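You operate a simulated robot arm through the tools that you are given. There is no shell and no other tool. Be economical: measure what you need, move in short steps, check, and stop when the job is done.

You run a simulated robot arm. Do the job below in one go: nothing can be reset, and whatever is moved stays where it is left.

JOB
Take the small yellow carton on the top of the front table and put it away on the top of the low shelf under the workbench. Switch the switch on the vacuum on. Turn the rate dial to 1. Take the small blue carton on the top of the small table and put it away on the top of the low shelf under the workbench. Take the beacon from the middle board of the back shelves and leave it on the bottom board of the back shelves. Stack the white paint can from the lower board of the side shelves on top of the yellow paint can. Put the seed tub labelled "clover" from the lower board of the side shelves on the middle board of the back shelves and the seed tub that says "RYE" in the white pan. Open the spares drawer. The order is free. Set down upright: small yellow carton, small blue carton, seed tub.

Only the result counts: the job must be done as asked and must still hold three seconds after the hand-in. Knocking over, shifting, dropping, spilling or breaking anything else fails it.

ROBOT AND FRAMES
A 7-joint arm with a two-finger parallel gripper on a trunk, on a base that drives. Base frame: it is fixed to the floor where the robot stands at the start and does not move with it; the origin is under the middle of the robot, x ahead of it, y to its left, z up; the surface under the hand at the start is at about z = 0.88. Readings come in m, rad, newtons and seconds.
With the tool pointing down near the work surface it reaches from about 0.34 to 0.78 m from the robot's upright axis, wherever it stands. Its first joint turns from -2.496 to 2.496 rad. Places, roughly: beacon (6x6x14 cm) [-9.4, 2.6, 1.3]; bottom board of the back shelves [-9.5, 1.8, 0.6]; middle board of the back shelves [-9.5, 1.8, 1.2]; paint can [-8.75, 3, 0.75]; pan (16x26x7 cm) [-7.8, 3.1, 0.8]; rate dial [-7.7, 0.2, 0.3]; seed tub [-8.5, 3, 0.75]; small blue carton [-9.5, 0.75, 0.5]; small yellow carton [0.5, -0.25, 1]; spares drawer [0.5, 2.2, 0.5]; switch on the vacuum [-7.6, -1.7, 0.7]; top of the low shelf under the workbench [-0.2, 2.4, 0.3]. Payload 3 kg.
The tool frame sits at the grasp point between the pads (the TCP): z along the fingers, y along the line on which they close. The tips reach 0.03 m beyond it. The gripper opens to 0.11 m. The fingers are 0.02 m wide and 0.01 m thick; the gripper's body (0.048 by 0.112 m) begins 0.055 m behind the TCP.
Orientation is told as [roll, pitch, yaw] about the base's x, y, z axes, in that order, counted from this pose: with the fingers straight down and closing along the base's y, the tool's x points along the base's -x, its y along +y and its z along -z.

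CONTROLS
- The arm moves only by the tool apply_moves. Its argument "rows" is a list that holds one entry, the list of rows, each a list of 7 numbers: the shift along the tool's x, y, z in m, then the turn, a rotation vector about the tool's x, y, z in rad, then the finger opening in m, from 0 to 0.11. In form: [[[tx, ty, tz, ax, ay, az, jaw], ...]]. A call has 1 to 12 rows; each row shifts and turns the commanded pose from where the row before left it, along the tool's axes as they then stand. Rows are played at 5 a second. More than 0.05 m and 0.15 rad between two rows, or a gripper value outside its range, and nothing of the call is played. Where a pose cannot be reached the arm comes as near as it can. A force on the tool above 40 N (or 10 N above the force at the start of the call, whichever is more), or a blocked arm, ends the call early, and 0.2 s more pass. Each finger travels about 0.153 m/s and halts on what it meets, pressing with about 24 N; the grip force reading is that of the motor and also rises with nothing between the fingers. The clock runs only during rows and for 0.2 s after the last one: add rows that do not move to give the fingers time. It gives the time, the measured TCP pose, the force on the tool (base axes), the opening and the grip force at its end, in the units of the frame above (readings bear some noise), with the torque about the TCP (base axes, N m) and any sound that the robot's microphone picked up.
- Cameras (640 x 400 px; columns grow to the right, rows downward): "scene" is now at [0.4469, -0.332, 1.2478]; the picture's right is [-0.00, -0.17, -0.99], its down [-0.37, -0.92, 0.16] and it looks along [-0.93, 0.36, -0.06] (base axes); focal length 214 px, centre (320, 200). "wrist" rides on the gripper at [0.072, 0.017, -0.103] in the tool frame; the picture's right is [-0.23, 0.97, 0.00], its down [-0.76, -0.18, -0.62] and it looks along [-0.61, -0.14, 0.78] (tool axes); focal length 222 px, centre (320, 200). There is no depth. A picture from a camera that has moved, and an enlarged one, comes with that camera's place and axes in the base frame and with its lens. The place of the scene camera against the robot may be out by one fixed shift of up to 0.025 m in any direction.
- get_image(camera): a new picture of that camera. The clock stands still meanwhile.
- lift_body(by): slides the trunk up (or, below 0, down) by that many m; the arm and the scene camera ride with it, the base frame stays. It gives what a move gives, with no picture.
- roll_base(legs): drives the robot by 1 to 6 legs, each [ahead, turn to the left] in m and rad, along the robot's own axes; the way and the turn of a leg run together, so that a leg with both is an arc; at most 1.5 m and 3.142 rad a leg. The arm and the cameras ride along, it lands a little off, and it stops where it bumps. It gives what a move gives.
- pan_tilt(pan, tilt): turns the head with the scene camera to pan (to the left, within 1.396 rad either way) and tilt (down, from -0.506 to 1.204), counted from straight ahead of the robot. It gives what a move gives.
- inspect(camera, box): a new picture of the part [left, top, right, bottom] of that camera's present view, enlarged. The clock stands still meanwhile.
- close_job(): hands the job in; it is judged then, once.

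Work in short steps. Places have to be worked out from the pictures, the camera data and where the tool is seen: move nearer, look again, correct. Check each grasp and each placing, and mend what went wrong. You have 217 turns and 198 pictures in all, those below and enlarged ones among them. Open the gripper and draw the arm clear of the work before you hand the job in, unless the task says otherwise; then end with one line.

The tools are called after "Call:" as name(argument=value, ...) on one line, values as JSON. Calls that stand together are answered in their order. apply_moves: Moves the arm, as the interface text tells. Its arguments: {"type":"object","properties":{"rows":{"type":"array","items":{"type":"array","items":{"type":"array","items":{"type":"number"}}}}},"required":["rows"]} The other tools are called the same way: lift_body (by) slides the trunk up or down; roll_base (legs) drives the base; pan_tilt (pan, tilt) turns the head that bears the scene camera; get_image (camera) takes a picture; inspect (camera, box) takes an enlarged picture of a part of a camera's view; close_job () hands the job in.

At the start:

```text
t: 0.0
eef_pos: [0.4403, -0.3734, 1.122]
tool_rot: [0.001, 0.0, -0.006]
wrist_force: [0.2, -0.6, 0.1]
moment: [0.02, 0.0, 0.01]
width: 0.1101
gripper_force: 0.1
trunk travel left (down, up): [-0.275, 0.215]
robot x, y, heading: [-0.0002, 0.0217, 0.001]
head pan, tilt: [1.4, 1.201]
```

scene: 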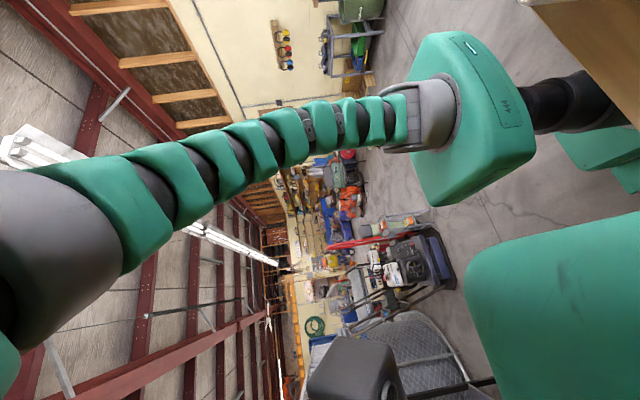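
wrist: 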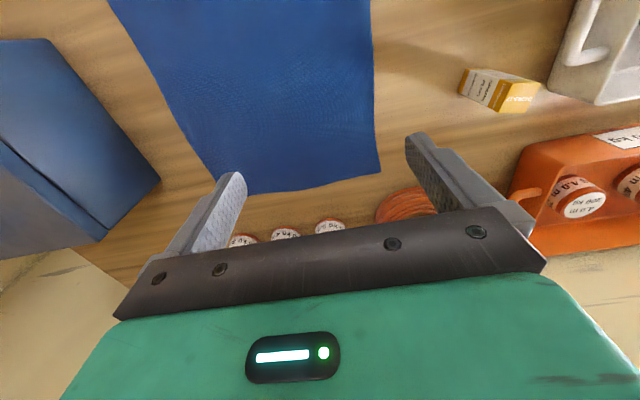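

The wrist picture shows the yellow carton right of the fingers on the front table. I turn the head straight ahead, tilted down, to see the scene.

Call:
pan_tilt(pan=0, tilt=0.6)

Call:
get_image(camera="scene")

Call:
get_image(camera="wrist")

```text
t: 1.5
eef_pos: [0.4407, -0.3733, 1.1225]
tool_rot: [0.0, 0.001, -0.004]
wrist_force: [-0.2, 0.5, 0.1]
moment: [0.0, -0.01, 0.01]
width: 0.1099
gripper_force: 0.0
trunk travel left (down, up): [-0.275, 0.215]
robot x, y, heading: [-0.003, 0.0218, -0.0]
head pan, tilt: [0.0, 0.6]
```

```text
195 pictures are left
camera scene: at [0.4912, -0.3872, 1.1694], right [-0.01, -1.0, 0.0], down [-0.82, 0.0, 0.57], along [-0.57, 0.0, -0.82], focal length 214 px, centre (320, 200)
```

scene: 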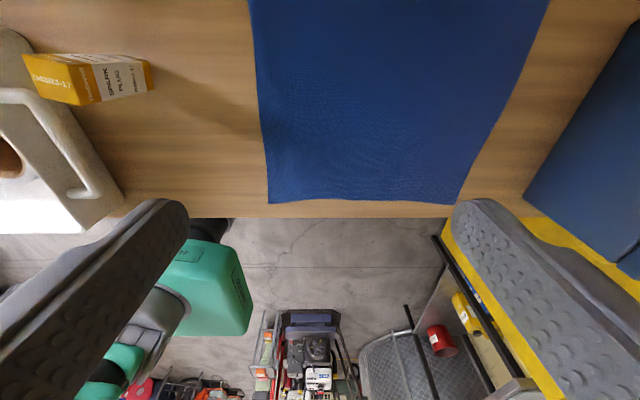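

```text
194 pictures are left
camera wrist: at [0.3676, -0.3555, 1.2256], right [0.23, 0.97, 0.0], down [0.76, -0.18, 0.62], along [0.61, -0.14, -0.78], focal length 222 px, centre (320, 200)
```

wrist: 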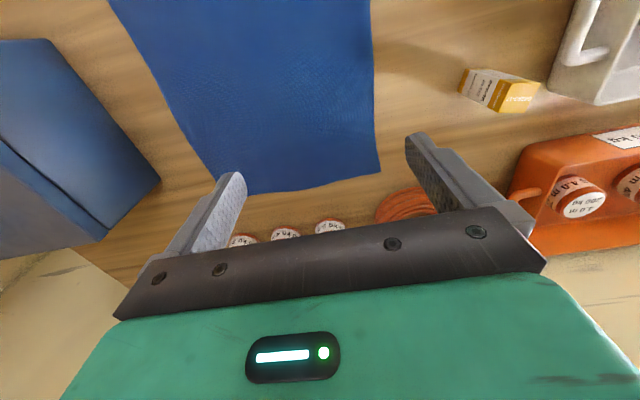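

The carton seems to be near (0.48, -0.15). I enlarge it in both views.

Call:
inspect(camera="wrist", box=[420, 30, 580, 130])

Call:
inspect(camera="scene", box=[0, 20, 200, 145])

Call:
pan_tilt(pan=0, tilt=-0.5)

Call:
get_image(camera="scene")

```text
4.00 times, centred on (500, 80) of wrist
camera zoom: at [0.3676, -0.3555, 1.2256], right [0.23, 0.97, 0.0], down [0.76, -0.18, 0.62], along [0.61, -0.14, -0.78], focal length 888 px, centre (-400, 680)
```

zoom: 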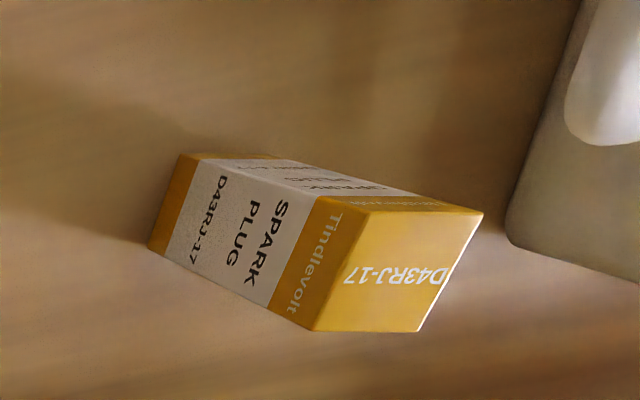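

```text
3.20 times, centred on (100, 82) of scene
camera zoom: at [0.4912, -0.3872, 1.1694], right [-0.01, -1.0, 0.0], down [-0.82, 0.0, 0.57], along [-0.57, 0.0, -0.82], focal length 686 px, centre (1024, 576)
```

zoom: 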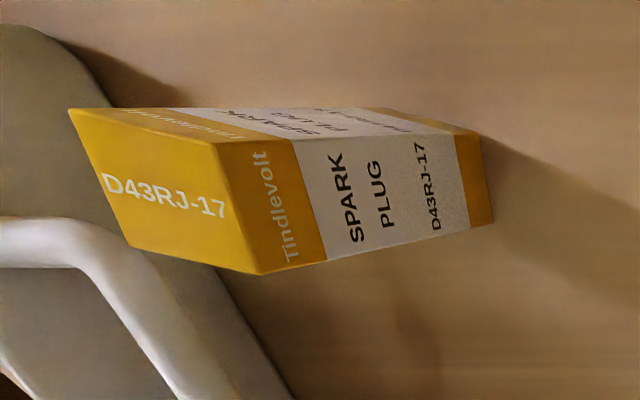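

```text
t: 2.9
eef_pos: [0.4407, -0.3725, 1.1229]
tool_rot: [0.0, 0.001, -0.004]
wrist_force: [0.8, -0.2, 0.7]
moment: [0.01, 0.0, 0.0]
width: 0.1101
gripper_force: 0.0
trunk travel left (down, up): [-0.275, 0.215]
robot x, y, heading: [-0.0005, 0.0161, -0.001]
head pan, tilt: [0.0, -0.499]
```

```text
191 pictures are left
camera scene: at [0.5864, -0.3878, 1.1907], right [-0.01, -1.0, 0.0], down [-0.88, 0.0, -0.48], along [0.48, 0.0, -0.88], focal length 214 px, centre (320, 200)
```

scene: 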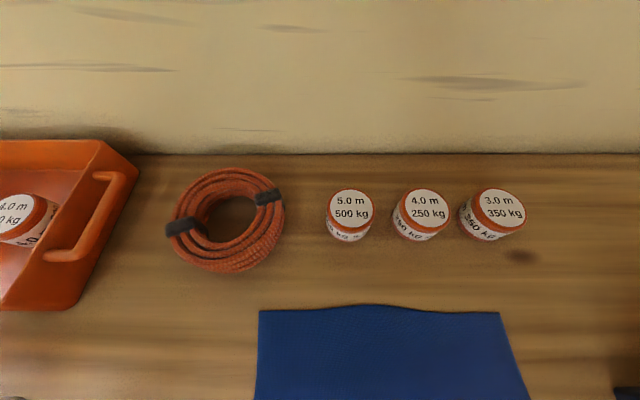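

The carton stands upright, about 3x3x9 cm at (0.479, -0.163), turned about -15°. I move the hand above it and check both cameras.

Call:
apply_moves(rows=[[[-0.01, 0.05, 0, 0, 0, 0, 0.11], [-0.01, 0.05, 0, 0, 0, 0, 0.11], [-0.01, 0.05, 0, 0, 0, 0, 0.11], [-0.008, 0.05, 0, 0, 0, 0, 0.11], [0, 0.01, 0, 0, 0, 0.13, 0.11], [0, 0, 0, 0, 0, 0.13, 0.08], [0, 0, 0, 0, 0, 0, 0.08], [0, 0, 0, 0, 0, 0, 0.08]]])

Call:
get_image(camera="scene")

Call:
get_image(camera="wrist")

```text
refused: row 1 steps farther than a row can; nothing moved
```

```text
190 pictures are left
camera scene: at [0.5864, -0.3878, 1.1907], right [-0.01, -1.0, 0.0], down [-0.88, 0.0, -0.48], along [0.48, 0.0, -0.88], focal length 214 px, centre (320, 200)
```

scene: 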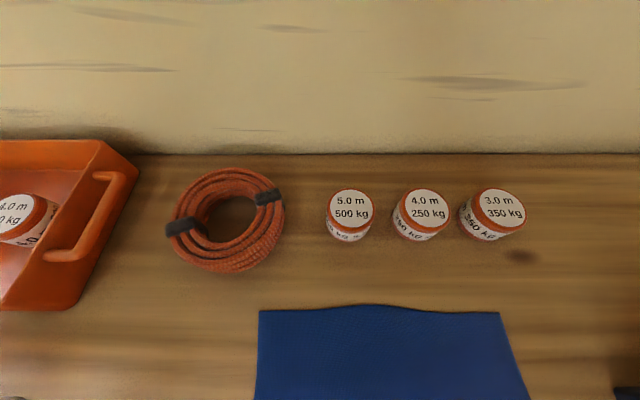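

```text
189 pictures are left
camera wrist: at [0.3676, -0.3555, 1.2256], right [0.23, 0.97, 0.0], down [0.76, -0.18, 0.62], along [0.61, -0.14, -0.78], focal length 222 px, centre (320, 200)
```

wrist: 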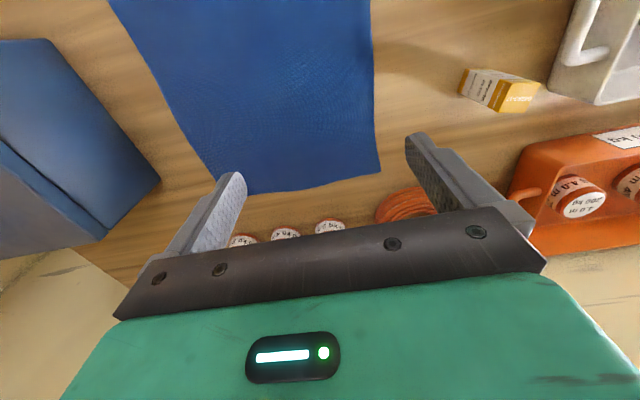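

The step was too long (norm over 0.05); I use shorter rows. Position estimates are unchanged.

Call:
apply_moves(rows=[[[-0.008, 0.042, 0, 0, 0, 0, 0.11], [-0.008, 0.042, 0, 0, 0, 0, 0.11], [-0.008, 0.042, 0, 0, 0, 0, 0.11], [-0.007, 0.042, 0, 0, 0, 0, 0.11], [-0.007, 0.042, 0, 0, 0, 0.13, 0.11], [0, 0, 0, 0, 0, 0.13, 0.08], [0, 0, 0, 0, 0, 0, 0.08], [0, 0, 0, 0, 0, 0, 0.08]]])

Call:
get_image(camera="scene")

Call:
get_image(camera="wrist")

```text
t: 4.7
eef_pos: [0.4814, -0.1638, 1.1215]
tool_rot: [-0.001, 0.0, -0.265]
wrist_force: [0.1, -0.3, -0.1]
moment: [-0.01, 0.04, -0.03]
width: 0.08
gripper_force: 0.0
trunk travel left (down, up): [-0.275, 0.215]
robot x, y, heading: [-0.0008, 0.0205, -0.002]
head pan, tilt: [0.0, -0.499]
```

```text
188 pictures are left
camera scene: at [0.6208, -0.2171, 1.19], right [-0.26, -0.96, 0.0], down [-0.85, 0.23, -0.48], along [0.46, -0.13, -0.88], focal length 214 px, centre (320, 200)
```

scene: 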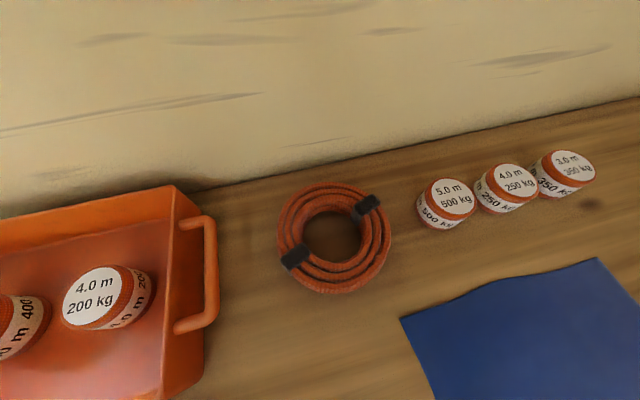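

```text
187 pictures are left
camera wrist: at [0.4141, -0.1281, 1.2249], right [0.48, 0.88, 0.0], down [0.69, -0.37, 0.62], along [0.55, -0.3, -0.78], focal length 222 px, centre (320, 200)
```

wrist: 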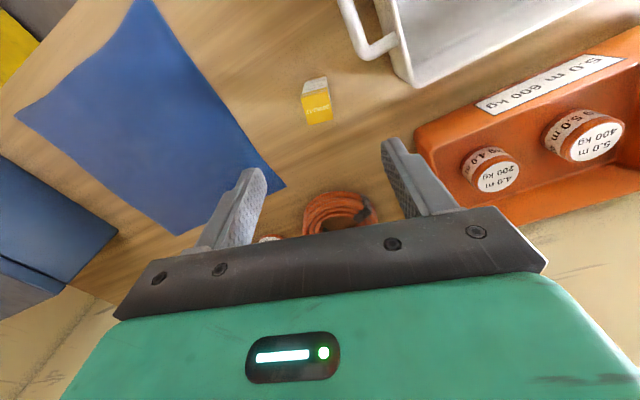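

The scene camera rides on the hand, so it can look sideways. I look left towards the workbench.

Call:
pan_tilt(pan=1.39, tilt=0.2)

Call:
get_image(camera="scene")

```text
t: 6.2
eef_pos: [0.4803, -0.1637, 1.1206]
tool_rot: [-0.001, 0.0, -0.264]
wrist_force: [-0.3, 0.6, 0.3]
moment: [-0.02, 0.04, -0.03]
width: 0.08
gripper_force: 0.2
trunk travel left (down, up): [-0.275, 0.215]
robot x, y, heading: [-0.0013, 0.019, 0.001]
head pan, tilt: [1.389, 0.201]
```

```text
186 pictures are left
camera scene: at [0.5885, -0.1133, 1.2402], right [-0.05, -0.17, -0.98], down [-1.0, 0.07, 0.04], along [0.06, 0.98, -0.18], focal length 214 px, centre (320, 200)
```

scene: 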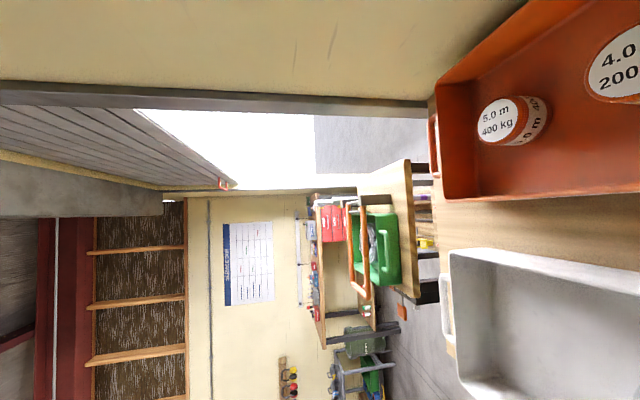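

I enlarge the workbench area.

Call:
inspect(camera="scene", box=[290, 150, 450, 350])

```text
2.00 times, centred on (370, 250) of scene
camera zoom: at [0.5885, -0.1133, 1.2402], right [-0.05, -0.17, -0.98], down [-1.0, 0.07, 0.04], along [0.06, 0.98, -0.18], focal length 429 px, centre (220, 100)
```

zoom: 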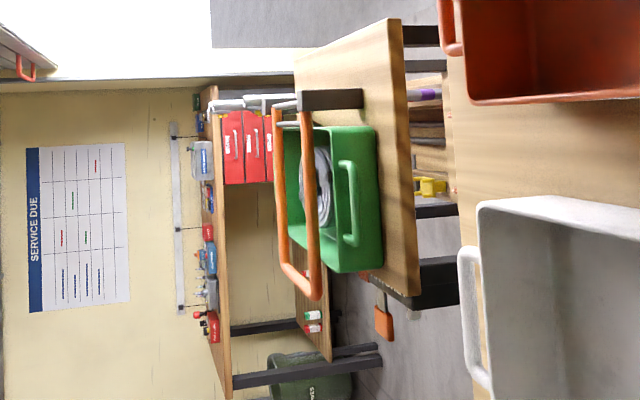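

I'll back away from the table first, undo the yaw, and turn towards the workbench to survey the drawer and the low shelf before carrying anything.

Call:
roll_base(legs=[[-0.6, 0]])

Call:
apply_moves(rows=[[[0, 0, 0, 0, 0, -0.13, 0.08], [0, 0, 0, 0, 0, -0.13, 0.08], [0, 0, 0, 0, -0.14, 0, 0.08], [0, 0, 0, 0, -0.14, 0, 0.08], [0, 0, 0, 0, -0.14, 0, 0.08], [0, 0, 0, 0, -0.14, 0, 0.08], [0, 0, 0, 0, -0.14, 0, 0.08], [0, 0, 0, 0, -0.14, 0, 0.08], [0, 0, 0, 0, -0.14, 0, 0.08], [0, 0, 0, 0, -0.14, 0, 0.08], [0, 0, 0, 0, -0.14, 0, 0.08], [0, 0, 0, 0, -0.14, 0, 0.08]]])

Call:
apply_moves(rows=[[[0, 0, 0, 0, -0.14, 0, 0.08], [0, 0, 0, 0, 0, 0, 0.08]]])

Call:
pan_tilt(pan=0, tilt=0.3)

Call:
get_image(camera="scene")

```text
t: 9.6
eef_pos: [-0.1192, -0.1657, 1.1217]
tool_rot: [-0.001, 0.0, -0.27]
wrist_force: [-0.1, -0.6, -0.1]
moment: [0.0, 0.02, -0.03]
width: 0.0801
gripper_force: 0.0
trunk travel left (down, up): [-0.275, 0.215]
robot x, y, heading: [-0.6002, 0.0187, -0.01]
head pan, tilt: [1.389, 0.201]
```

```text
t: 12.2
eef_pos: [-0.094, -0.1754, 1.1226]
tool_rot: [-0.096, -1.168, 0.074]
wrist_force: [-0.4, 0.2, -0.2]
moment: [-0.04, 0.02, -0.02]
width: 0.0802
gripper_force: 0.1
out of reach, approached as far as the arm can: row 10, 11, 12
trunk travel left (down, up): [-0.275, 0.215]
robot x, y, heading: [-0.6009, 0.0239, -0.009]
head pan, tilt: [1.389, 0.201]
```

```text
t: 12.8
eef_pos: [-0.0877, -0.1885, 1.1479]
tool_rot: [-0.147, -1.308, 0.123]
wrist_force: [-0.4, 0.2, 0.5]
moment: [-0.03, -0.01, 0.0]
width: 0.08
gripper_force: 0.0
out of reach, approached as far as the arm can: row 1
trunk travel left (down, up): [-0.275, 0.215]
robot x, y, heading: [-0.5961, 0.021, -0.007]
head pan, tilt: [1.389, 0.201]
```

```text
t: 14.3
eef_pos: [-0.0887, -0.1872, 1.1487]
tool_rot: [-0.146, -1.305, 0.123]
wrist_force: [-0.5, 0.4, -0.3]
moment: [0.02, 0.0, -0.03]
width: 0.0798
gripper_force: 0.0
trunk travel left (down, up): [-0.275, 0.215]
robot x, y, heading: [-0.6006, 0.0199, -0.003]
head pan, tilt: [0.0, 0.3]
```

```text
184 pictures are left
camera scene: at [-0.1073, -0.1983, 1.2433], right [-0.02, -1.0, 0.04], down [-0.53, -0.02, -0.85], along [0.85, -0.03, -0.53], focal length 214 px, centre (320, 200)
```

scene: 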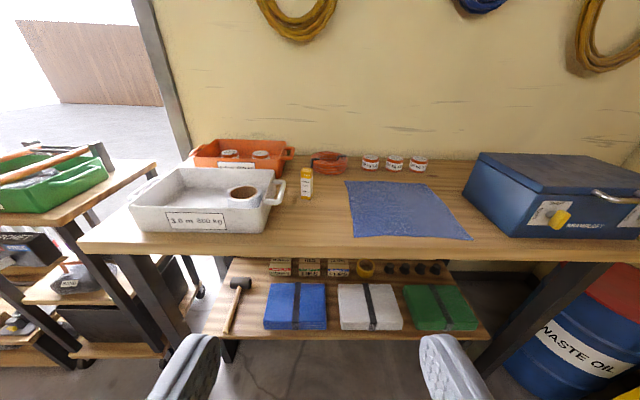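

The view is good now. I look left before turning.

Call:
pan_tilt(pan=1.2, tilt=0.3)

Call:
get_image(camera="scene")

```text
t: 15.7
eef_pos: [-0.0883, -0.1881, 1.1488]
tool_rot: [-0.147, -1.306, 0.124]
wrist_force: [-0.6, 0.0, -0.4]
moment: [0.01, 0.0, -0.05]
width: 0.0797
gripper_force: 0.1
trunk travel left (down, up): [-0.275, 0.215]
robot x, y, heading: [-0.598, 0.0195, -0.005]
head pan, tilt: [1.201, 0.3]
```

```text
183 pictures are left
camera scene: at [-0.1634, -0.1098, 1.2554], right [0.89, -0.39, -0.23], down [-0.36, -0.3, -0.88], along [0.27, 0.87, -0.41], focal length 214 px, centre (320, 200)
```

scene: 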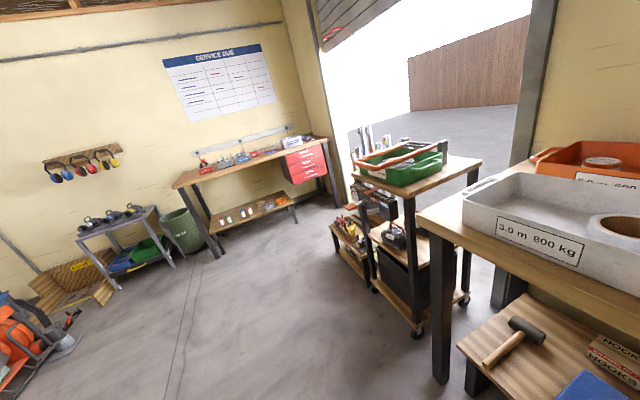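

The route to the workbench is clear. I turn left and go ahead about 1 m, then look.

Call:
pan_tilt(pan=-0.3, tilt=0.35)

Call:
roll_base(legs=[[0, 1.571], [1.1, 0]])

Call:
get_image(camera="scene")

```text
t: 17.3
eef_pos: [-0.0885, -0.1883, 1.1489]
tool_rot: [-0.146, -1.305, 0.124]
wrist_force: [-0.3, 0.6, 1.0]
moment: [0.01, -0.04, 0.01]
width: 0.0798
gripper_force: 0.1
trunk travel left (down, up): [-0.275, 0.215]
robot x, y, heading: [-0.6022, 0.0248, -0.007]
head pan, tilt: [-0.3, 0.351]
```

```text
t: 18.6
eef_pos: [-0.0673, -0.1281, 1.1508]
tool_rot: [-0.151, -1.309, 0.249]
wrist_force: [-0.7, -0.8, 0.6]
moment: [0.0, -0.01, 0.02]
width: 0.0799
gripper_force: 0.2
trunk travel left (down, up): [-0.275, 0.215]
robot x, y, heading: [-0.5986, 0.0187, 0.101]
head pan, tilt: [-0.3, 0.351]
stopped in leg 1: the robot was blocked; the commanded pose is now the measured one
```

```text
182 pictures are left
camera scene: at [-0.09, -0.1684, 1.2423], right [-0.19, -0.98, 0.11], down [-0.56, 0.01, -0.83], along [0.81, -0.22, -0.55], focal length 214 px, centre (320, 200)
```

scene: 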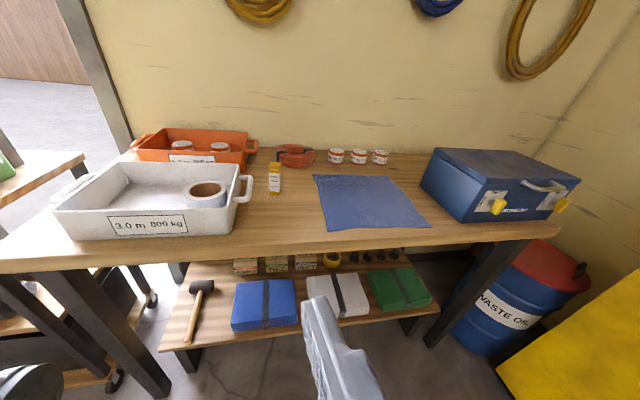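

Something blocked the turn. I look to the right and back to find out what.

Call:
pan_tilt(pan=-1.39, tilt=0.5)

Call:
get_image(camera="scene")

Call:
pan_tilt(pan=1.39, tilt=0.8)

Call:
get_image(camera="scene")

Call:
get_image(camera="wrist")

```text
t: 19.9
eef_pos: [-0.0676, -0.1288, 1.1502]
tool_rot: [-0.154, -1.307, 0.247]
wrist_force: [-0.7, 0.4, -0.5]
moment: [0.02, 0.03, 0.01]
width: 0.0802
gripper_force: 0.1
trunk travel left (down, up): [-0.275, 0.215]
robot x, y, heading: [-0.5973, 0.021, 0.099]
head pan, tilt: [-1.389, 0.499]
```

```text
181 pictures are left
camera scene: at [-0.1567, -0.237, 1.2501], right [-0.93, -0.27, 0.26], down [-0.35, 0.4, -0.84], along [0.12, -0.88, -0.47], focal length 214 px, centre (320, 200)
```

scene: 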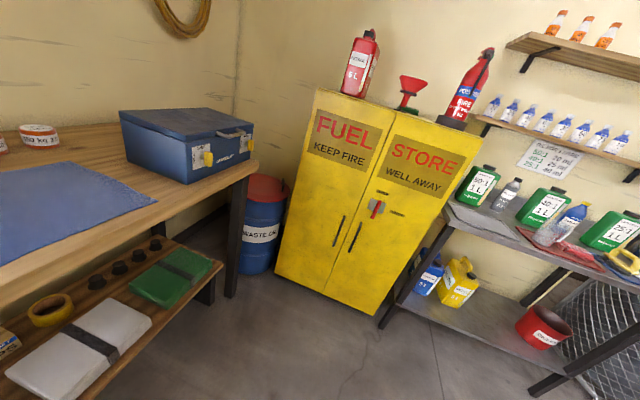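

```text
t: 22.4
eef_pos: [-0.0673, -0.1281, 1.1492]
tool_rot: [-0.152, -1.307, 0.248]
wrist_force: [0.2, -0.5, -0.2]
moment: [-0.01, -0.03, -0.04]
width: 0.0799
gripper_force: 0.0
trunk travel left (down, up): [-0.275, 0.215]
robot x, y, heading: [-0.5977, 0.0159, 0.107]
head pan, tilt: [1.389, 0.799]
```

```text
180 pictures are left
camera scene: at [-0.182, -0.071, 1.2188], right [0.96, -0.09, -0.25], down [-0.23, -0.76, -0.61], along [-0.13, 0.65, -0.75], focal length 214 px, centre (320, 200)
```

scene: 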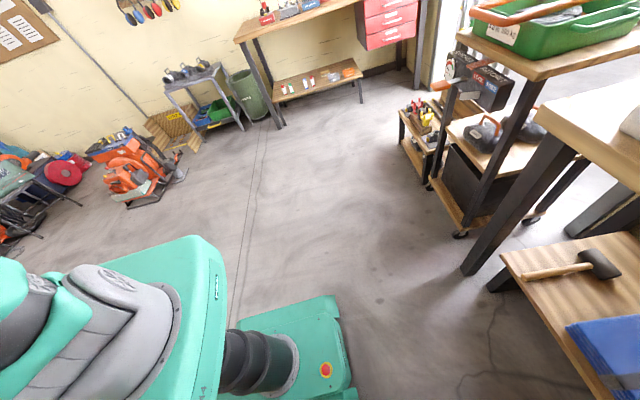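

```text
179 pictures are left
camera wrist: at [-0.1885, -0.1248, 1.106], right [-0.04, 0.98, 0.18], down [-0.39, -0.18, 0.9], along [0.92, -0.03, 0.39], focal length 222 px, centre (320, 200)
```

wrist: 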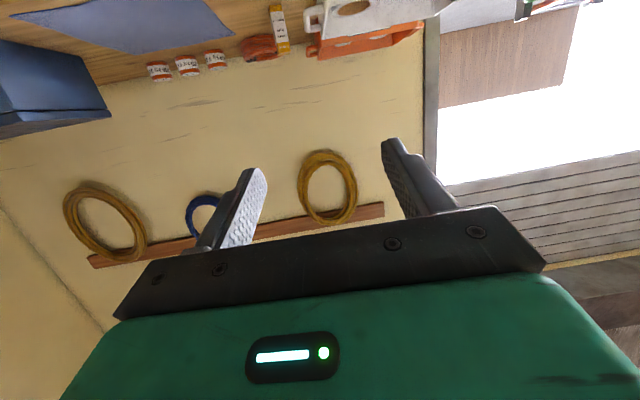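

Left is clear, so the blockage is behind. I move ahead a bit, then turn.

Call:
roll_base(legs=[[0.2, -0.1], [0, 0.8], [0.1, 0.8]])

Call:
get_image(camera="scene")

```text
t: 25.6
eef_pos: [0.1298, 0.1675, 1.1463]
tool_rot: [-0.061, -1.276, 0.724]
wrist_force: [1.6, -3.4, 0.0]
moment: [0.1, 0.03, 0.22]
width: 0.0802
gripper_force: 0.1
trunk travel left (down, up): [-0.275, 0.215]
robot x, y, heading: [-0.3926, 0.0217, 0.605]
head pan, tilt: [1.389, 0.799]
stopped in leg 2: the robot was blocked; the commanded pose is now the measured one
```

```text
178 pictures are left
camera scene: at [-0.0033, 0.1541, 1.2197], right [0.85, 0.44, -0.28], down [0.19, -0.76, -0.62], along [-0.48, 0.48, -0.73], focal length 214 px, centre (320, 200)
```

scene: 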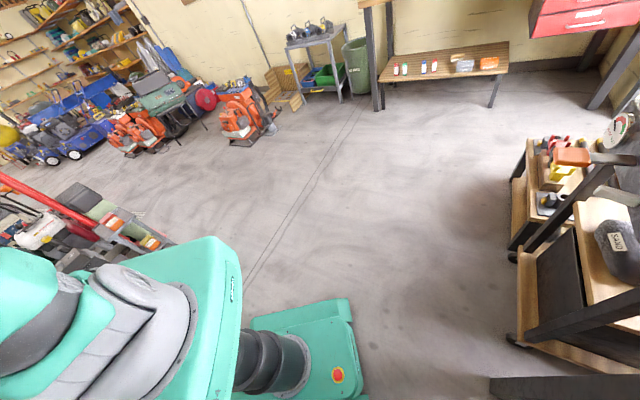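

Rear seems blocked again, the floor to the left is free and the cart lies at x>0.35. I go ahead 0.2 m and turn in smaller steps.

Call:
roll_base(legs=[[0.2, 0], [0, 0.5], [0, 0.46]])

Call:
get_image(camera="scene")

```text
t: 28.1
eef_pos: [0.2331, 0.4183, 1.1478]
tool_rot: [-0.073, -1.279, 1.014]
wrist_force: [0.7, -1.1, -0.1]
moment: [0.03, -0.02, -0.01]
width: 0.0803
gripper_force: 0.2
trunk travel left (down, up): [-0.275, 0.215]
robot x, y, heading: [-0.2256, 0.1283, 0.884]
head pan, tilt: [1.389, 0.799]
stopped in leg 2: the robot was blocked; the commanded pose is now the measured one
```

```text
177 pictures are left
camera scene: at [0.1044, 0.3712, 1.2215], right [0.7, 0.65, -0.28], down [0.39, -0.68, -0.62], along [-0.59, 0.32, -0.74], focal length 214 px, centre (320, 200)
```

scene: 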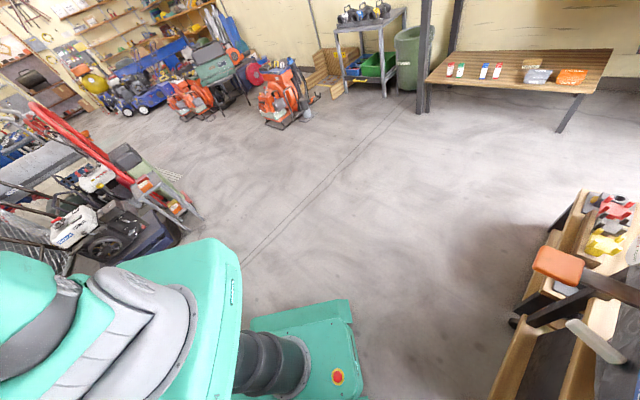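

Nothing visible is close. I test whether the same turn continues from here in a small step.

Call:
roll_base(legs=[[0, 0.2]])

Call:
pan_tilt(pan=0.6, tilt=0.3)

Call:
get_image(camera="scene")

```text
t: 29.8
eef_pos: [0.1606, 0.5073, 1.1475]
tool_rot: [-0.053, -1.269, 1.225]
wrist_force: [-0.3, 0.1, -0.8]
moment: [-0.02, 0.02, 0.0]
width: 0.08
gripper_force: 0.0
trunk travel left (down, up): [-0.275, 0.215]
robot x, y, heading: [-0.2186, 0.1274, 1.082]
head pan, tilt: [1.389, 0.799]
stopped in leg 1: the robot was blocked; the commanded pose is now the measured one
```

```text
t: 30.9
eef_pos: [0.1602, 0.5061, 1.1481]
tool_rot: [-0.053, -1.267, 1.222]
wrist_force: [0.6, 0.0, -0.8]
moment: [-0.02, -0.02, -0.02]
width: 0.0801
gripper_force: 0.1
trunk travel left (down, up): [-0.275, 0.215]
robot x, y, heading: [-0.2218, 0.1269, 1.085]
head pan, tilt: [0.6, 0.3]
```

```text
176 pictures are left
camera scene: at [0.0962, 0.49, 1.2473], right [0.97, 0.18, -0.16], down [-0.03, -0.55, -0.84], along [-0.23, 0.82, -0.53], focal length 214 px, centre (320, 200)
```

scene: 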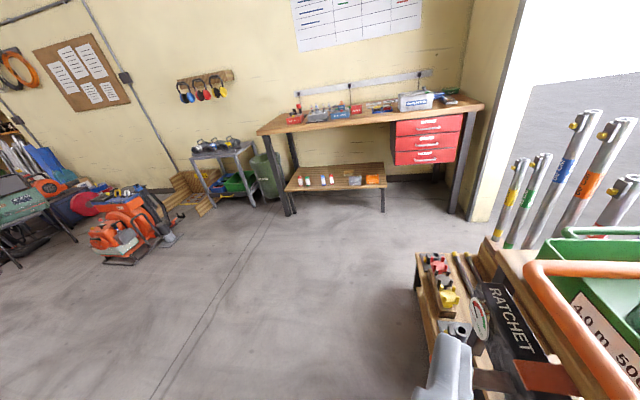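

It does turn, so the stops come from the awkward arm pose, not from an obstacle. I finish the turn in small steps.

Call:
roll_base(legs=[[0, 0.16], [0, 0.16], [0, 0.16]])

Call:
get_image(camera="scene")

```text
t: 33.3
eef_pos: [-0.0682, 0.6393, 1.1456]
tool_rot: [-0.027, -1.237, 1.744]
wrist_force: [-8.9, -3.4, -14.5]
moment: [1.18, -0.47, -0.57]
width: 0.0801
gripper_force: 0.0
trunk travel left (down, up): [-0.275, 0.215]
robot x, y, heading: [-0.2101, 0.1308, 1.561]
head pan, tilt: [0.6, 0.3]
```

```text
175 pictures are left
camera scene: at [-0.1212, 0.5928, 1.2456], right [0.74, 0.65, -0.18], down [0.25, -0.51, -0.82], along [-0.62, 0.56, -0.54], focal length 214 px, centre (320, 200)
```

scene: 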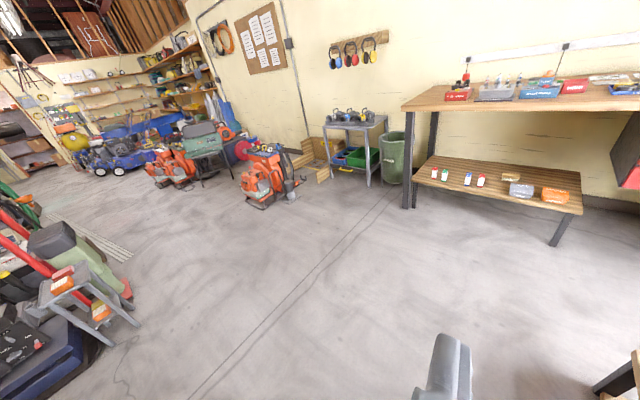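

A force of 17 N shows on the wrist though nothing is near: probably the arm touches itself. I move the hand forward and up a bit to relieve it.

Call:
apply_moves(rows=[[[0, 0, 0.04, 0, 0.0, 0, 0.08], [0, 0, 0.04, 0, 0.0, 0, 0.08], [0, 0, 0.03, 0, 0.0, 0, 0.08], [0, 0, 0, 0, 0, 0, 0.08]]])

Call:
get_image(camera="wrist")

```text
t: 34.3
eef_pos: [-0.0822, 0.7407, 1.1101]
tool_rot: [-0.029, -1.236, 1.744]
wrist_force: [-0.6, 0.1, 0.3]
moment: [0.01, 0.02, 0.01]
width: 0.0801
gripper_force: 0.1
trunk travel left (down, up): [-0.275, 0.215]
robot x, y, heading: [-0.2073, 0.1317, 1.556]
head pan, tilt: [0.6, 0.3]
```

```text
174 pictures are left
camera wrist: at [-0.0812, 0.6185, 1.075], right [-0.98, -0.07, 0.21], down [0.22, -0.31, 0.93], along [0.0, 0.95, 0.32], focal length 222 px, centre (320, 200)
```

wrist: 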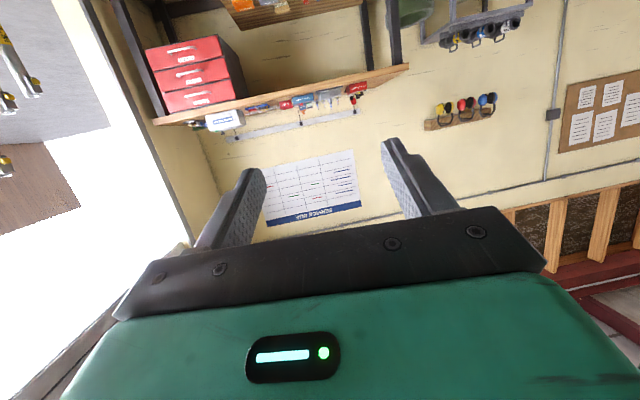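

Force is gone. I level the tool to point straight at the workbench.

Call:
apply_moves(rows=[[[0, 0, 0, 0.08, -0.11, 0, 0.08], [0, 0, 0, 0.08, -0.11, 0, 0.08], [0, 0, 0, 0, -0.11, 0, 0.08], [0, 0, 0, 0, 0, 0, 0.08]]])

Call:
roll_base(legs=[[0.6, 0]])

Call:
pan_tilt(pan=-0.3, tilt=0.3)

Call:
get_image(camera="scene")

```text
t: 35.3
eef_pos: [-0.0802, 0.7432, 1.1241]
tool_rot: [-0.695, -1.5, 2.255]
wrist_force: [-0.7, 0.2, -0.2]
moment: [0.01, 0.0, 0.01]
width: 0.08
gripper_force: 0.1
out of reach, approached as far as the arm can: row 3
trunk travel left (down, up): [-0.275, 0.215]
robot x, y, heading: [-0.207, 0.1271, 1.553]
head pan, tilt: [0.6, 0.3]
```

```text
t: 38.7
eef_pos: [-0.0748, 1.3439, 1.126]
tool_rot: [-0.686, -1.498, 2.25]
wrist_force: [0.7, -0.4, 1.1]
moment: [0.02, -0.02, 0.04]
width: 0.0799
gripper_force: 0.1
trunk travel left (down, up): [-0.275, 0.215]
robot x, y, heading: [-0.1977, 0.7257, 1.561]
head pan, tilt: [0.6, 0.3]
```

```text
t: 39.9
eef_pos: [-0.0754, 1.3439, 1.1251]
tool_rot: [-0.684, -1.501, 2.25]
wrist_force: [0.4, -0.5, 0.1]
moment: [-0.03, -0.01, -0.03]
width: 0.08
gripper_force: 0.1
trunk travel left (down, up): [-0.275, 0.215]
robot x, y, heading: [-0.202, 0.7282, 1.561]
head pan, tilt: [-0.3, 0.3]
```

```text
173 pictures are left
camera scene: at [-0.0563, 1.2937, 1.2165], right [0.95, -0.3, 0.06], down [-0.05, -0.33, -0.94], along [0.3, 0.89, -0.33], focal length 214 px, centre (320, 200)
```

scene: 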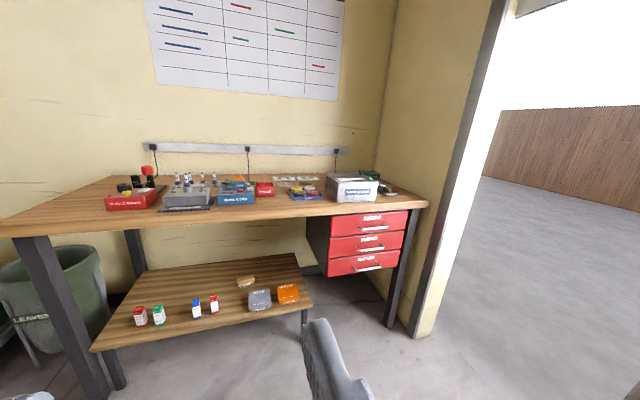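

I enlarge the drawers and the low shelf.

Call:
inspect(camera="scene", box=[300, 190, 428, 290])

Call:
inspect(camera="scene", box=[70, 230, 330, 390])

```text
4.00 times, centred on (364, 240) of scene
camera zoom: at [-0.0563, 1.2937, 1.2165], right [0.95, -0.3, 0.06], down [-0.05, -0.33, -0.94], along [0.3, 0.89, -0.33], focal length 858 px, centre (144, 40)
```

zoom: 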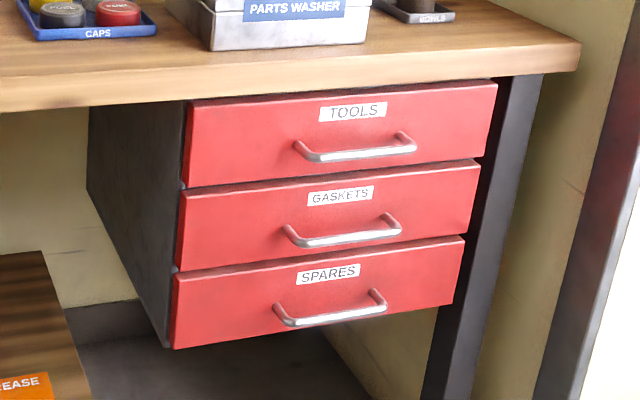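

```text
2.46 times, centred on (200, 310) of scene
camera zoom: at [-0.0563, 1.2937, 1.2165], right [0.95, -0.3, 0.06], down [-0.05, -0.33, -0.94], along [0.3, 0.89, -0.33], focal length 528 px, centre (615, -71)
```

zoom: 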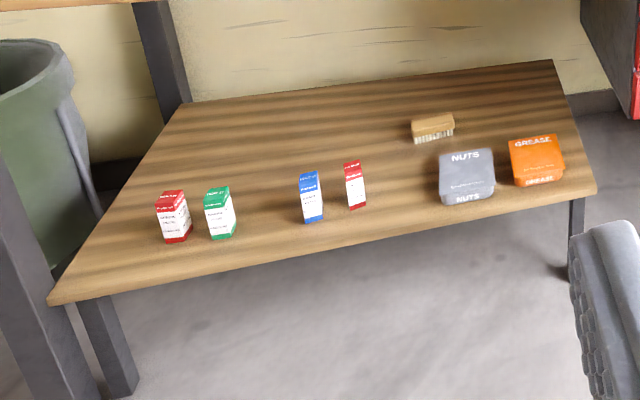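

Spares is the bottom drawer, handle about (0.52, 2.13, 0.50); shelf front edge at y≈2.14 with free room near x≈-0.17. I check where the cart ends on my right before moving that way.

Call:
pan_tilt(pan=-1.3, tilt=0.6)

Call:
get_image(camera="scene")

```text
t: 41.1
eef_pos: [-0.075, 1.3437, 1.1251]
tool_rot: [-0.684, -1.501, 2.245]
wrist_force: [-0.4, -1.1, 0.3]
moment: [0.03, 0.0, 0.02]
width: 0.0797
gripper_force: 0.0
trunk travel left (down, up): [-0.275, 0.215]
robot x, y, heading: [-0.2028, 0.7286, 1.566]
head pan, tilt: [-1.3, 0.6]
```

```text
170 pictures are left
camera scene: at [0.0018, 1.2263, 1.1952], right [0.26, -0.96, 0.06], down [-0.51, -0.19, -0.84], along [0.82, 0.18, -0.54], focal length 214 px, centre (320, 200)
```

scene: 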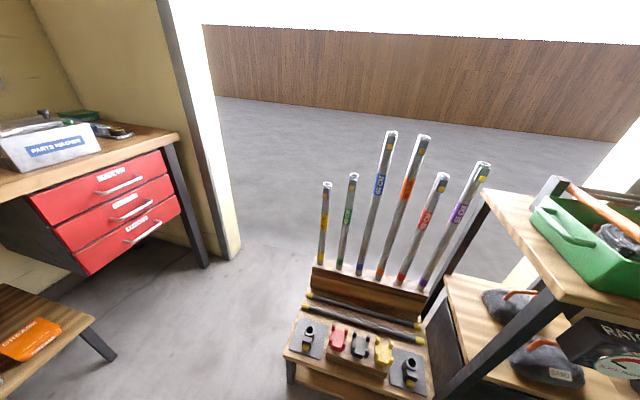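

The rack corner is at about (0.32, 1.37). I drive to about (0.04, 1.52), heading 0.96, which faces the drawer.

Call:
roll_base(legs=[[0.45, 0], [0, -0.3], [0, -0.3], [0.42, 0]])

Call:
pan_tilt(pan=0.3, tilt=0.6)

Call:
get_image(camera="scene")

```text
t: 48.1
eef_pos: [0.4963, 1.9713, 1.1255]
tool_rot: [-0.683, -1.501, 1.652]
wrist_force: [0.0, 0.0, 0.0]
moment: [0.05, 0.02, 0.04]
width: 0.0799
gripper_force: 0.1
trunk travel left (down, up): [-0.275, 0.215]
robot x, y, heading: [0.0427, 1.5303, 0.964]
head pan, tilt: [-1.3, 0.6]
```

```text
t: 49.7
eef_pos: [0.4965, 1.971, 1.1268]
tool_rot: [-0.687, -1.502, 1.653]
wrist_force: [-0.2, -0.3, -0.3]
moment: [-0.03, -0.01, 0.02]
width: 0.0801
gripper_force: 0.0
trunk travel left (down, up): [-0.275, 0.215]
robot x, y, heading: [0.0463, 1.53, 0.964]
head pan, tilt: [0.3, 0.6]
```

```text
169 pictures are left
camera scene: at [0.4433, 1.9377, 1.1874], right [0.95, -0.3, 0.03], down [-0.16, -0.6, -0.79], along [0.25, 0.75, -0.62], focal length 214 px, centre (320, 200)
```

scene: 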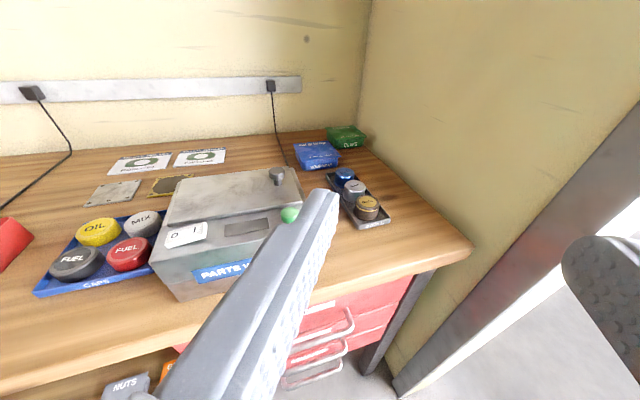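

I turn the tool to face +y, draw it back, and lower the trunk.

Call:
apply_moves(rows=[[[0, 0, -0.03, -0.15, 0, 0, 0.08], [0, 0, -0.03, -0.15, 0, 0, 0.08], [0, 0, -0.03, -0.15, 0, 0, 0.08], [0, 0, -0.03, -0.15, 0, 0, 0.08], [0, 0, 0, 0, 0, 0, 0.08]]])

Call:
lift_body(by=-0.27)

Call:
apply_moves(rows=[[[0.05, 0, 0, 0, 0, 0, 0.08], [0.05, 0, 0, 0, 0, 0, 0.08], [0.05, 0, 0, 0, 0, 0, 0.08], [0.05, 0, 0, 0, 0, 0, 0.08], [0, 0, 0, 0, 0, 0, 0.08]]])

Call:
pan_tilt(pan=0, tilt=0.4)

Call:
get_image(camera="scene")

Call:
get_image(camera="wrist")

```text
t: 50.9
eef_pos: [0.4533, 1.8598, 1.133]
tool_rot: [-0.066, -1.501, 1.635]
wrist_force: [0.4, -0.5, 0.2]
moment: [0.01, -0.02, 0.0]
width: 0.0797
gripper_force: 0.0
trunk travel left (down, up): [-0.275, 0.215]
robot x, y, heading: [0.0457, 1.5341, 0.962]
head pan, tilt: [0.3, 0.6]
```

```text
t: 53.7
eef_pos: [0.4533, 1.8588, 0.8632]
tool_rot: [-0.087, -1.501, 1.652]
wrist_force: [0.0, -0.4, 0.5]
moment: [0.01, -0.01, 0.05]
width: 0.0797
gripper_force: 0.0
trunk travel left (down, up): [-0.005, 0.485]
robot x, y, heading: [0.0479, 1.5346, 0.964]
head pan, tilt: [0.3, 0.6]
```

```text
t: 54.9
eef_pos: [0.4549, 1.8439, 0.6653]
tool_rot: [-0.088, -1.502, 1.652]
wrist_force: [0.1, -0.4, 1.3]
moment: [-0.01, 0.0, 0.01]
width: 0.0802
gripper_force: 0.0
trunk travel left (down, up): [-0.005, 0.485]
robot x, y, heading: [0.0467, 1.5318, 0.968]
head pan, tilt: [0.3, 0.6]
```

```text
t: 55.7
eef_pos: [0.4552, 1.8448, 0.6659]
tool_rot: [-0.087, -1.502, 1.651]
wrist_force: [0.1, -0.1, 0.8]
moment: [-0.04, 0.0, -0.03]
width: 0.0803
gripper_force: 0.0
trunk travel left (down, up): [-0.005, 0.485]
robot x, y, heading: [0.0431, 1.5343, 0.964]
head pan, tilt: [0.0, 0.4]
```

```text
168 pictures are left
camera scene: at [0.4499, 1.7982, 0.7464], right [1.0, 0.0, 0.01], down [0.0, -0.45, -0.89], along [0.01, 0.89, -0.45], focal length 214 px, centre (320, 200)
```

scene: 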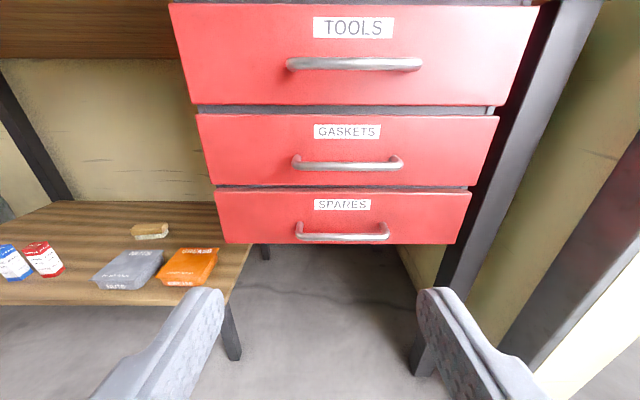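

```text
167 pictures are left
camera wrist: at [0.4371, 1.7365, 0.6003], right [-0.98, 0.02, 0.22], down [0.17, -0.57, 0.8], along [0.14, 0.82, 0.55], focal length 222 px, centre (320, 200)
```

wrist: 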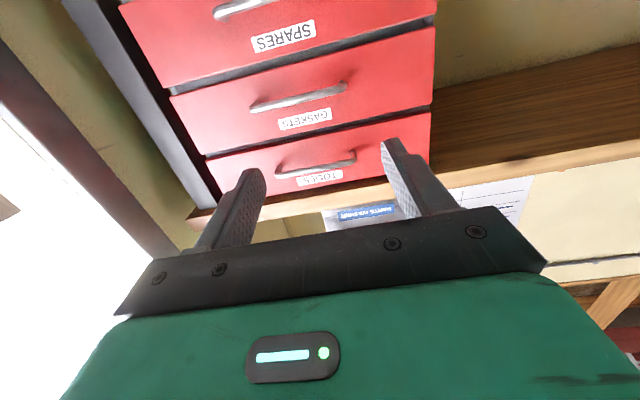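

Triangulated: the SPARES handle bar is centred about (0.49, 2.075, 0.542). I lower to its height and roll the hand 90° so the pads close vertically.

Call:
apply_moves(rows=[[[0.042, -0.012, 0, 0, 0, 0.14, 0.06], [0, 0, 0, 0, 0, 0.14, 0.06], [0, 0, 0, 0, 0, 0.14, 0.06], [0, 0, 0, 0, 0, 0.14, 0.06], [0, 0, 0, 0, 0, 0.14, 0.06], [0, 0, 0, 0, 0, 0.14, 0.06], [0, 0, 0, 0, 0, 0.14, 0.06], [0, 0, 0, 0, 0, 0.14, 0.06], [0, 0, 0, 0, 0, 0.14, 0.06], [0, 0, 0, 0, 0, 0.14, 0.06], [0, 0, 0, 0, 0, 0.14, 0.06]]])

Call:
get_image(camera="wrist")

```text
t: 58.1
eef_pos: [0.4657, 1.8418, 0.6222]
tool_rot: [1.501, -0.034, -0.001]
wrist_force: [0.4, 0.1, 0.0]
moment: [-0.04, -0.01, 0.02]
width: 0.0598
gripper_force: 0.0
trunk travel left (down, up): [-0.005, 0.485]
robot x, y, heading: [0.0434, 1.5283, 0.968]
head pan, tilt: [0.0, 0.4]
```

```text
166 pictures are left
camera wrist: at [0.3916, 1.7412, 0.6441], right [0.19, 0.07, 0.98], down [0.76, -0.64, -0.11], along [0.61, 0.77, -0.17], focal length 222 px, centre (320, 200)
```

wrist: 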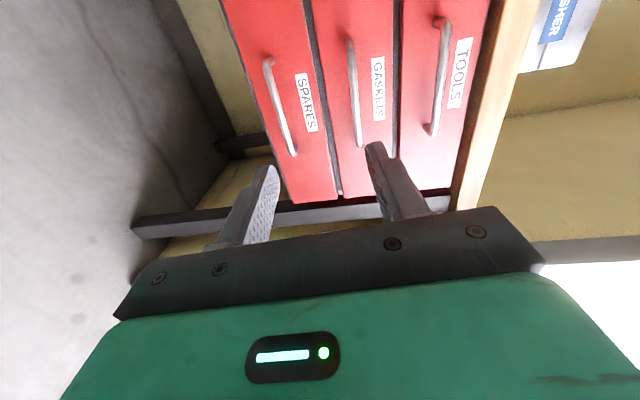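

The bar seems at z≈0.547, x≈0.48. I align and advance most of the way.

Call:
apply_moves(rows=[[[-0.014, -0.03, 0, 0, 0, 0, 0.06], [0, -0.031, 0, 0, 0, 0, 0.06], [0, 0, 0.045, 0, 0, 0, 0.06], [0, 0, 0.045, 0, 0, 0, 0.06], [0, 0, 0.045, 0, 0, 0, 0.06], [0, 0, 0.03, 0, 0, 0, 0.06], [0, 0, 0, 0, 0, 0, 0.06]]])

Call:
get_image(camera="wrist")

Call:
get_image(camera="scene")

```text
t: 59.7
eef_pos: [0.4808, 2.0023, 0.5498]
tool_rot: [1.499, -0.039, -0.002]
wrist_force: [-0.1, 0.4, 0.1]
moment: [-0.03, 0.01, 0.02]
width: 0.0601
gripper_force: 0.0
trunk travel left (down, up): [-0.005, 0.485]
robot x, y, heading: [0.0424, 1.5285, 0.96]
head pan, tilt: [0.0, 0.4]
```

```text
165 pictures are left
camera wrist: at [0.4074, 1.9013, 0.5729], right [0.19, 0.07, 0.98], down [0.76, -0.64, -0.1], along [0.61, 0.77, -0.17], focal length 222 px, centre (320, 200)
```

wrist: 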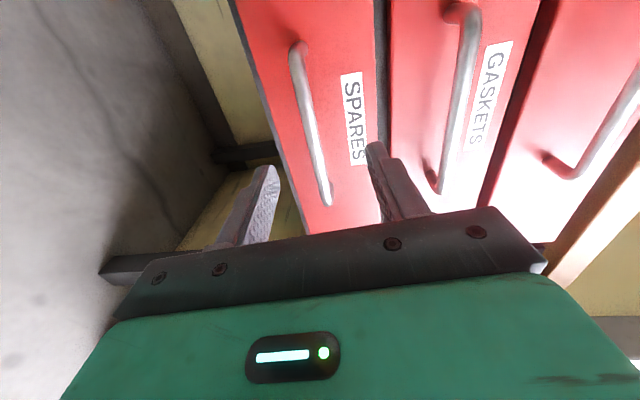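

```text
164 pictures are left
camera scene: at [0.5501, 1.9515, 0.5622], right [0.04, -0.07, -1.0], down [-0.92, -0.39, -0.01], along [-0.38, 0.92, -0.08], focal length 214 px, centre (320, 200)
```

scene: 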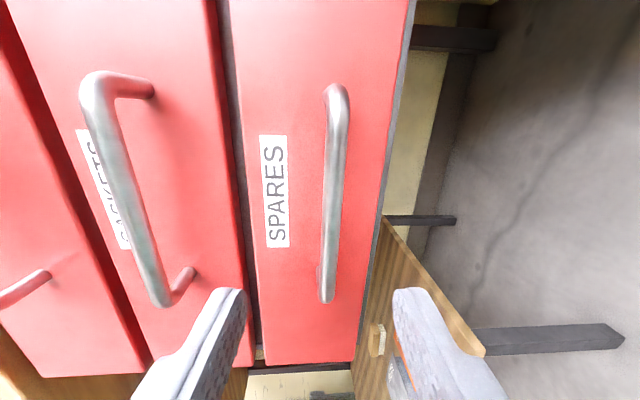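

Bar re-estimated at about (0.484, 2.125, 0.535). I advance 0.10 m in small steps.

Call:
apply_moves(rows=[[[0, -0.008, 0.03, 0, 0, 0, 0.06], [0, 0, 0.03, 0, 0, 0, 0.06], [0, 0, 0.02, 0, 0, 0, 0.06], [0, 0, 0.015, 0, 0, 0, 0.06], [0, 0, 0, 0, 0, 0, 0.06]]])

Call:
get_image(camera="wrist")

Call:
get_image(camera="scene")

```text
t: 60.6
eef_pos: [0.4837, 2.0857, 0.5362]
tool_rot: [1.497, -0.036, -0.004]
wrist_force: [-7.2, -22.8, 3.8]
moment: [0.94, -0.3, 0.3]
width: 0.0605
gripper_force: 0.6
trunk travel left (down, up): [-0.005, 0.485]
robot x, y, heading: [0.0463, 1.5343, 0.965]
head pan, tilt: [0.0, 0.4]
stopped in row 4: the force on the tool passed its limit at 56 N (the readings are from after the stop); the commanded pose is now the measured one
```

```text
163 pictures are left
camera wrist: at [0.4092, 1.9844, 0.5577], right [0.19, 0.07, 0.98], down [0.76, -0.64, -0.1], along [0.62, 0.77, -0.18], focal length 222 px, centre (320, 200)
```

wrist: 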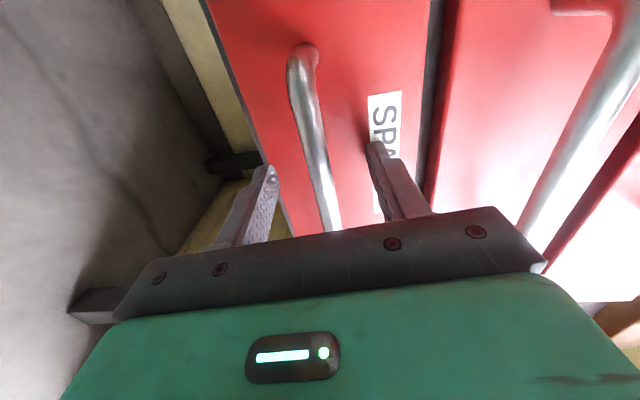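

```text
162 pictures are left
camera scene: at [0.552, 2.0344, 0.547], right [0.04, -0.07, -1.0], down [-0.92, -0.39, -0.01], along [-0.38, 0.92, -0.08], focal length 214 px, centre (320, 200)
```

scene: 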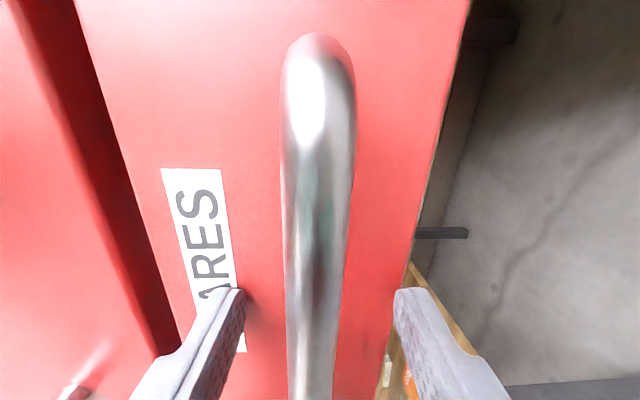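

The fingertips touched the drawer front with the bar between them. I back off 6 mm and close.

Call:
apply_moves(rows=[[[0, 0, -0.006, 0, 0, 0, 0.06], [0, 0, 0, 0, 0, 0, 0.0], [0, 0, 0, 0, 0, 0, 0.0], [0, 0, 0, 0, 0, 0, 0.0]]])

```text
t: 61.6
eef_pos: [0.4834, 2.0815, 0.5384]
tool_rot: [1.502, -0.037, -0.003]
wrist_force: [-0.7, 0.7, 31.2]
moment: [0.12, 0.99, 1.02]
width: 0.0119
gripper_force: 45.4
trunk travel left (down, up): [-0.005, 0.485]
robot x, y, heading: [0.048, 1.5325, 0.968]
head pan, tilt: [0.0, 0.4]
```

Bar gripped (12 mm). I ease up a little and pull straight back.

Call:
apply_moves(rows=[[[0, 0.004, 0, 0, 0, 0, 0.0], [0, 0.0, -0.01, 0, 0, 0, 0.0], [0, 0.0015, -0.02, 0, 0, 0, 0.0], [0, 0.0015, -0.02, 0, 0, 0, 0.0], [0, 0.002, -0.03, 0, 0, 0, 0.0], [0, 0.002, -0.03, 0, 0, 0, 0.0]]])

```text
t: 62.6
eef_pos: [0.4835, 2.0363, 0.5388]
tool_rot: [1.482, -0.028, -0.008]
wrist_force: [8.0, -0.8, -31.1]
moment: [-0.08, 0.76, -1.19]
width: 0.0119
gripper_force: 45.0
trunk travel left (down, up): [-0.005, 0.485]
robot x, y, heading: [0.0406, 1.535, 0.966]
head pan, tilt: [0.0, 0.4]
stopped in row 4: the force on the tool passed its limit at 51 N (the readings are from after the stop); the commanded pose is now the measured one
```

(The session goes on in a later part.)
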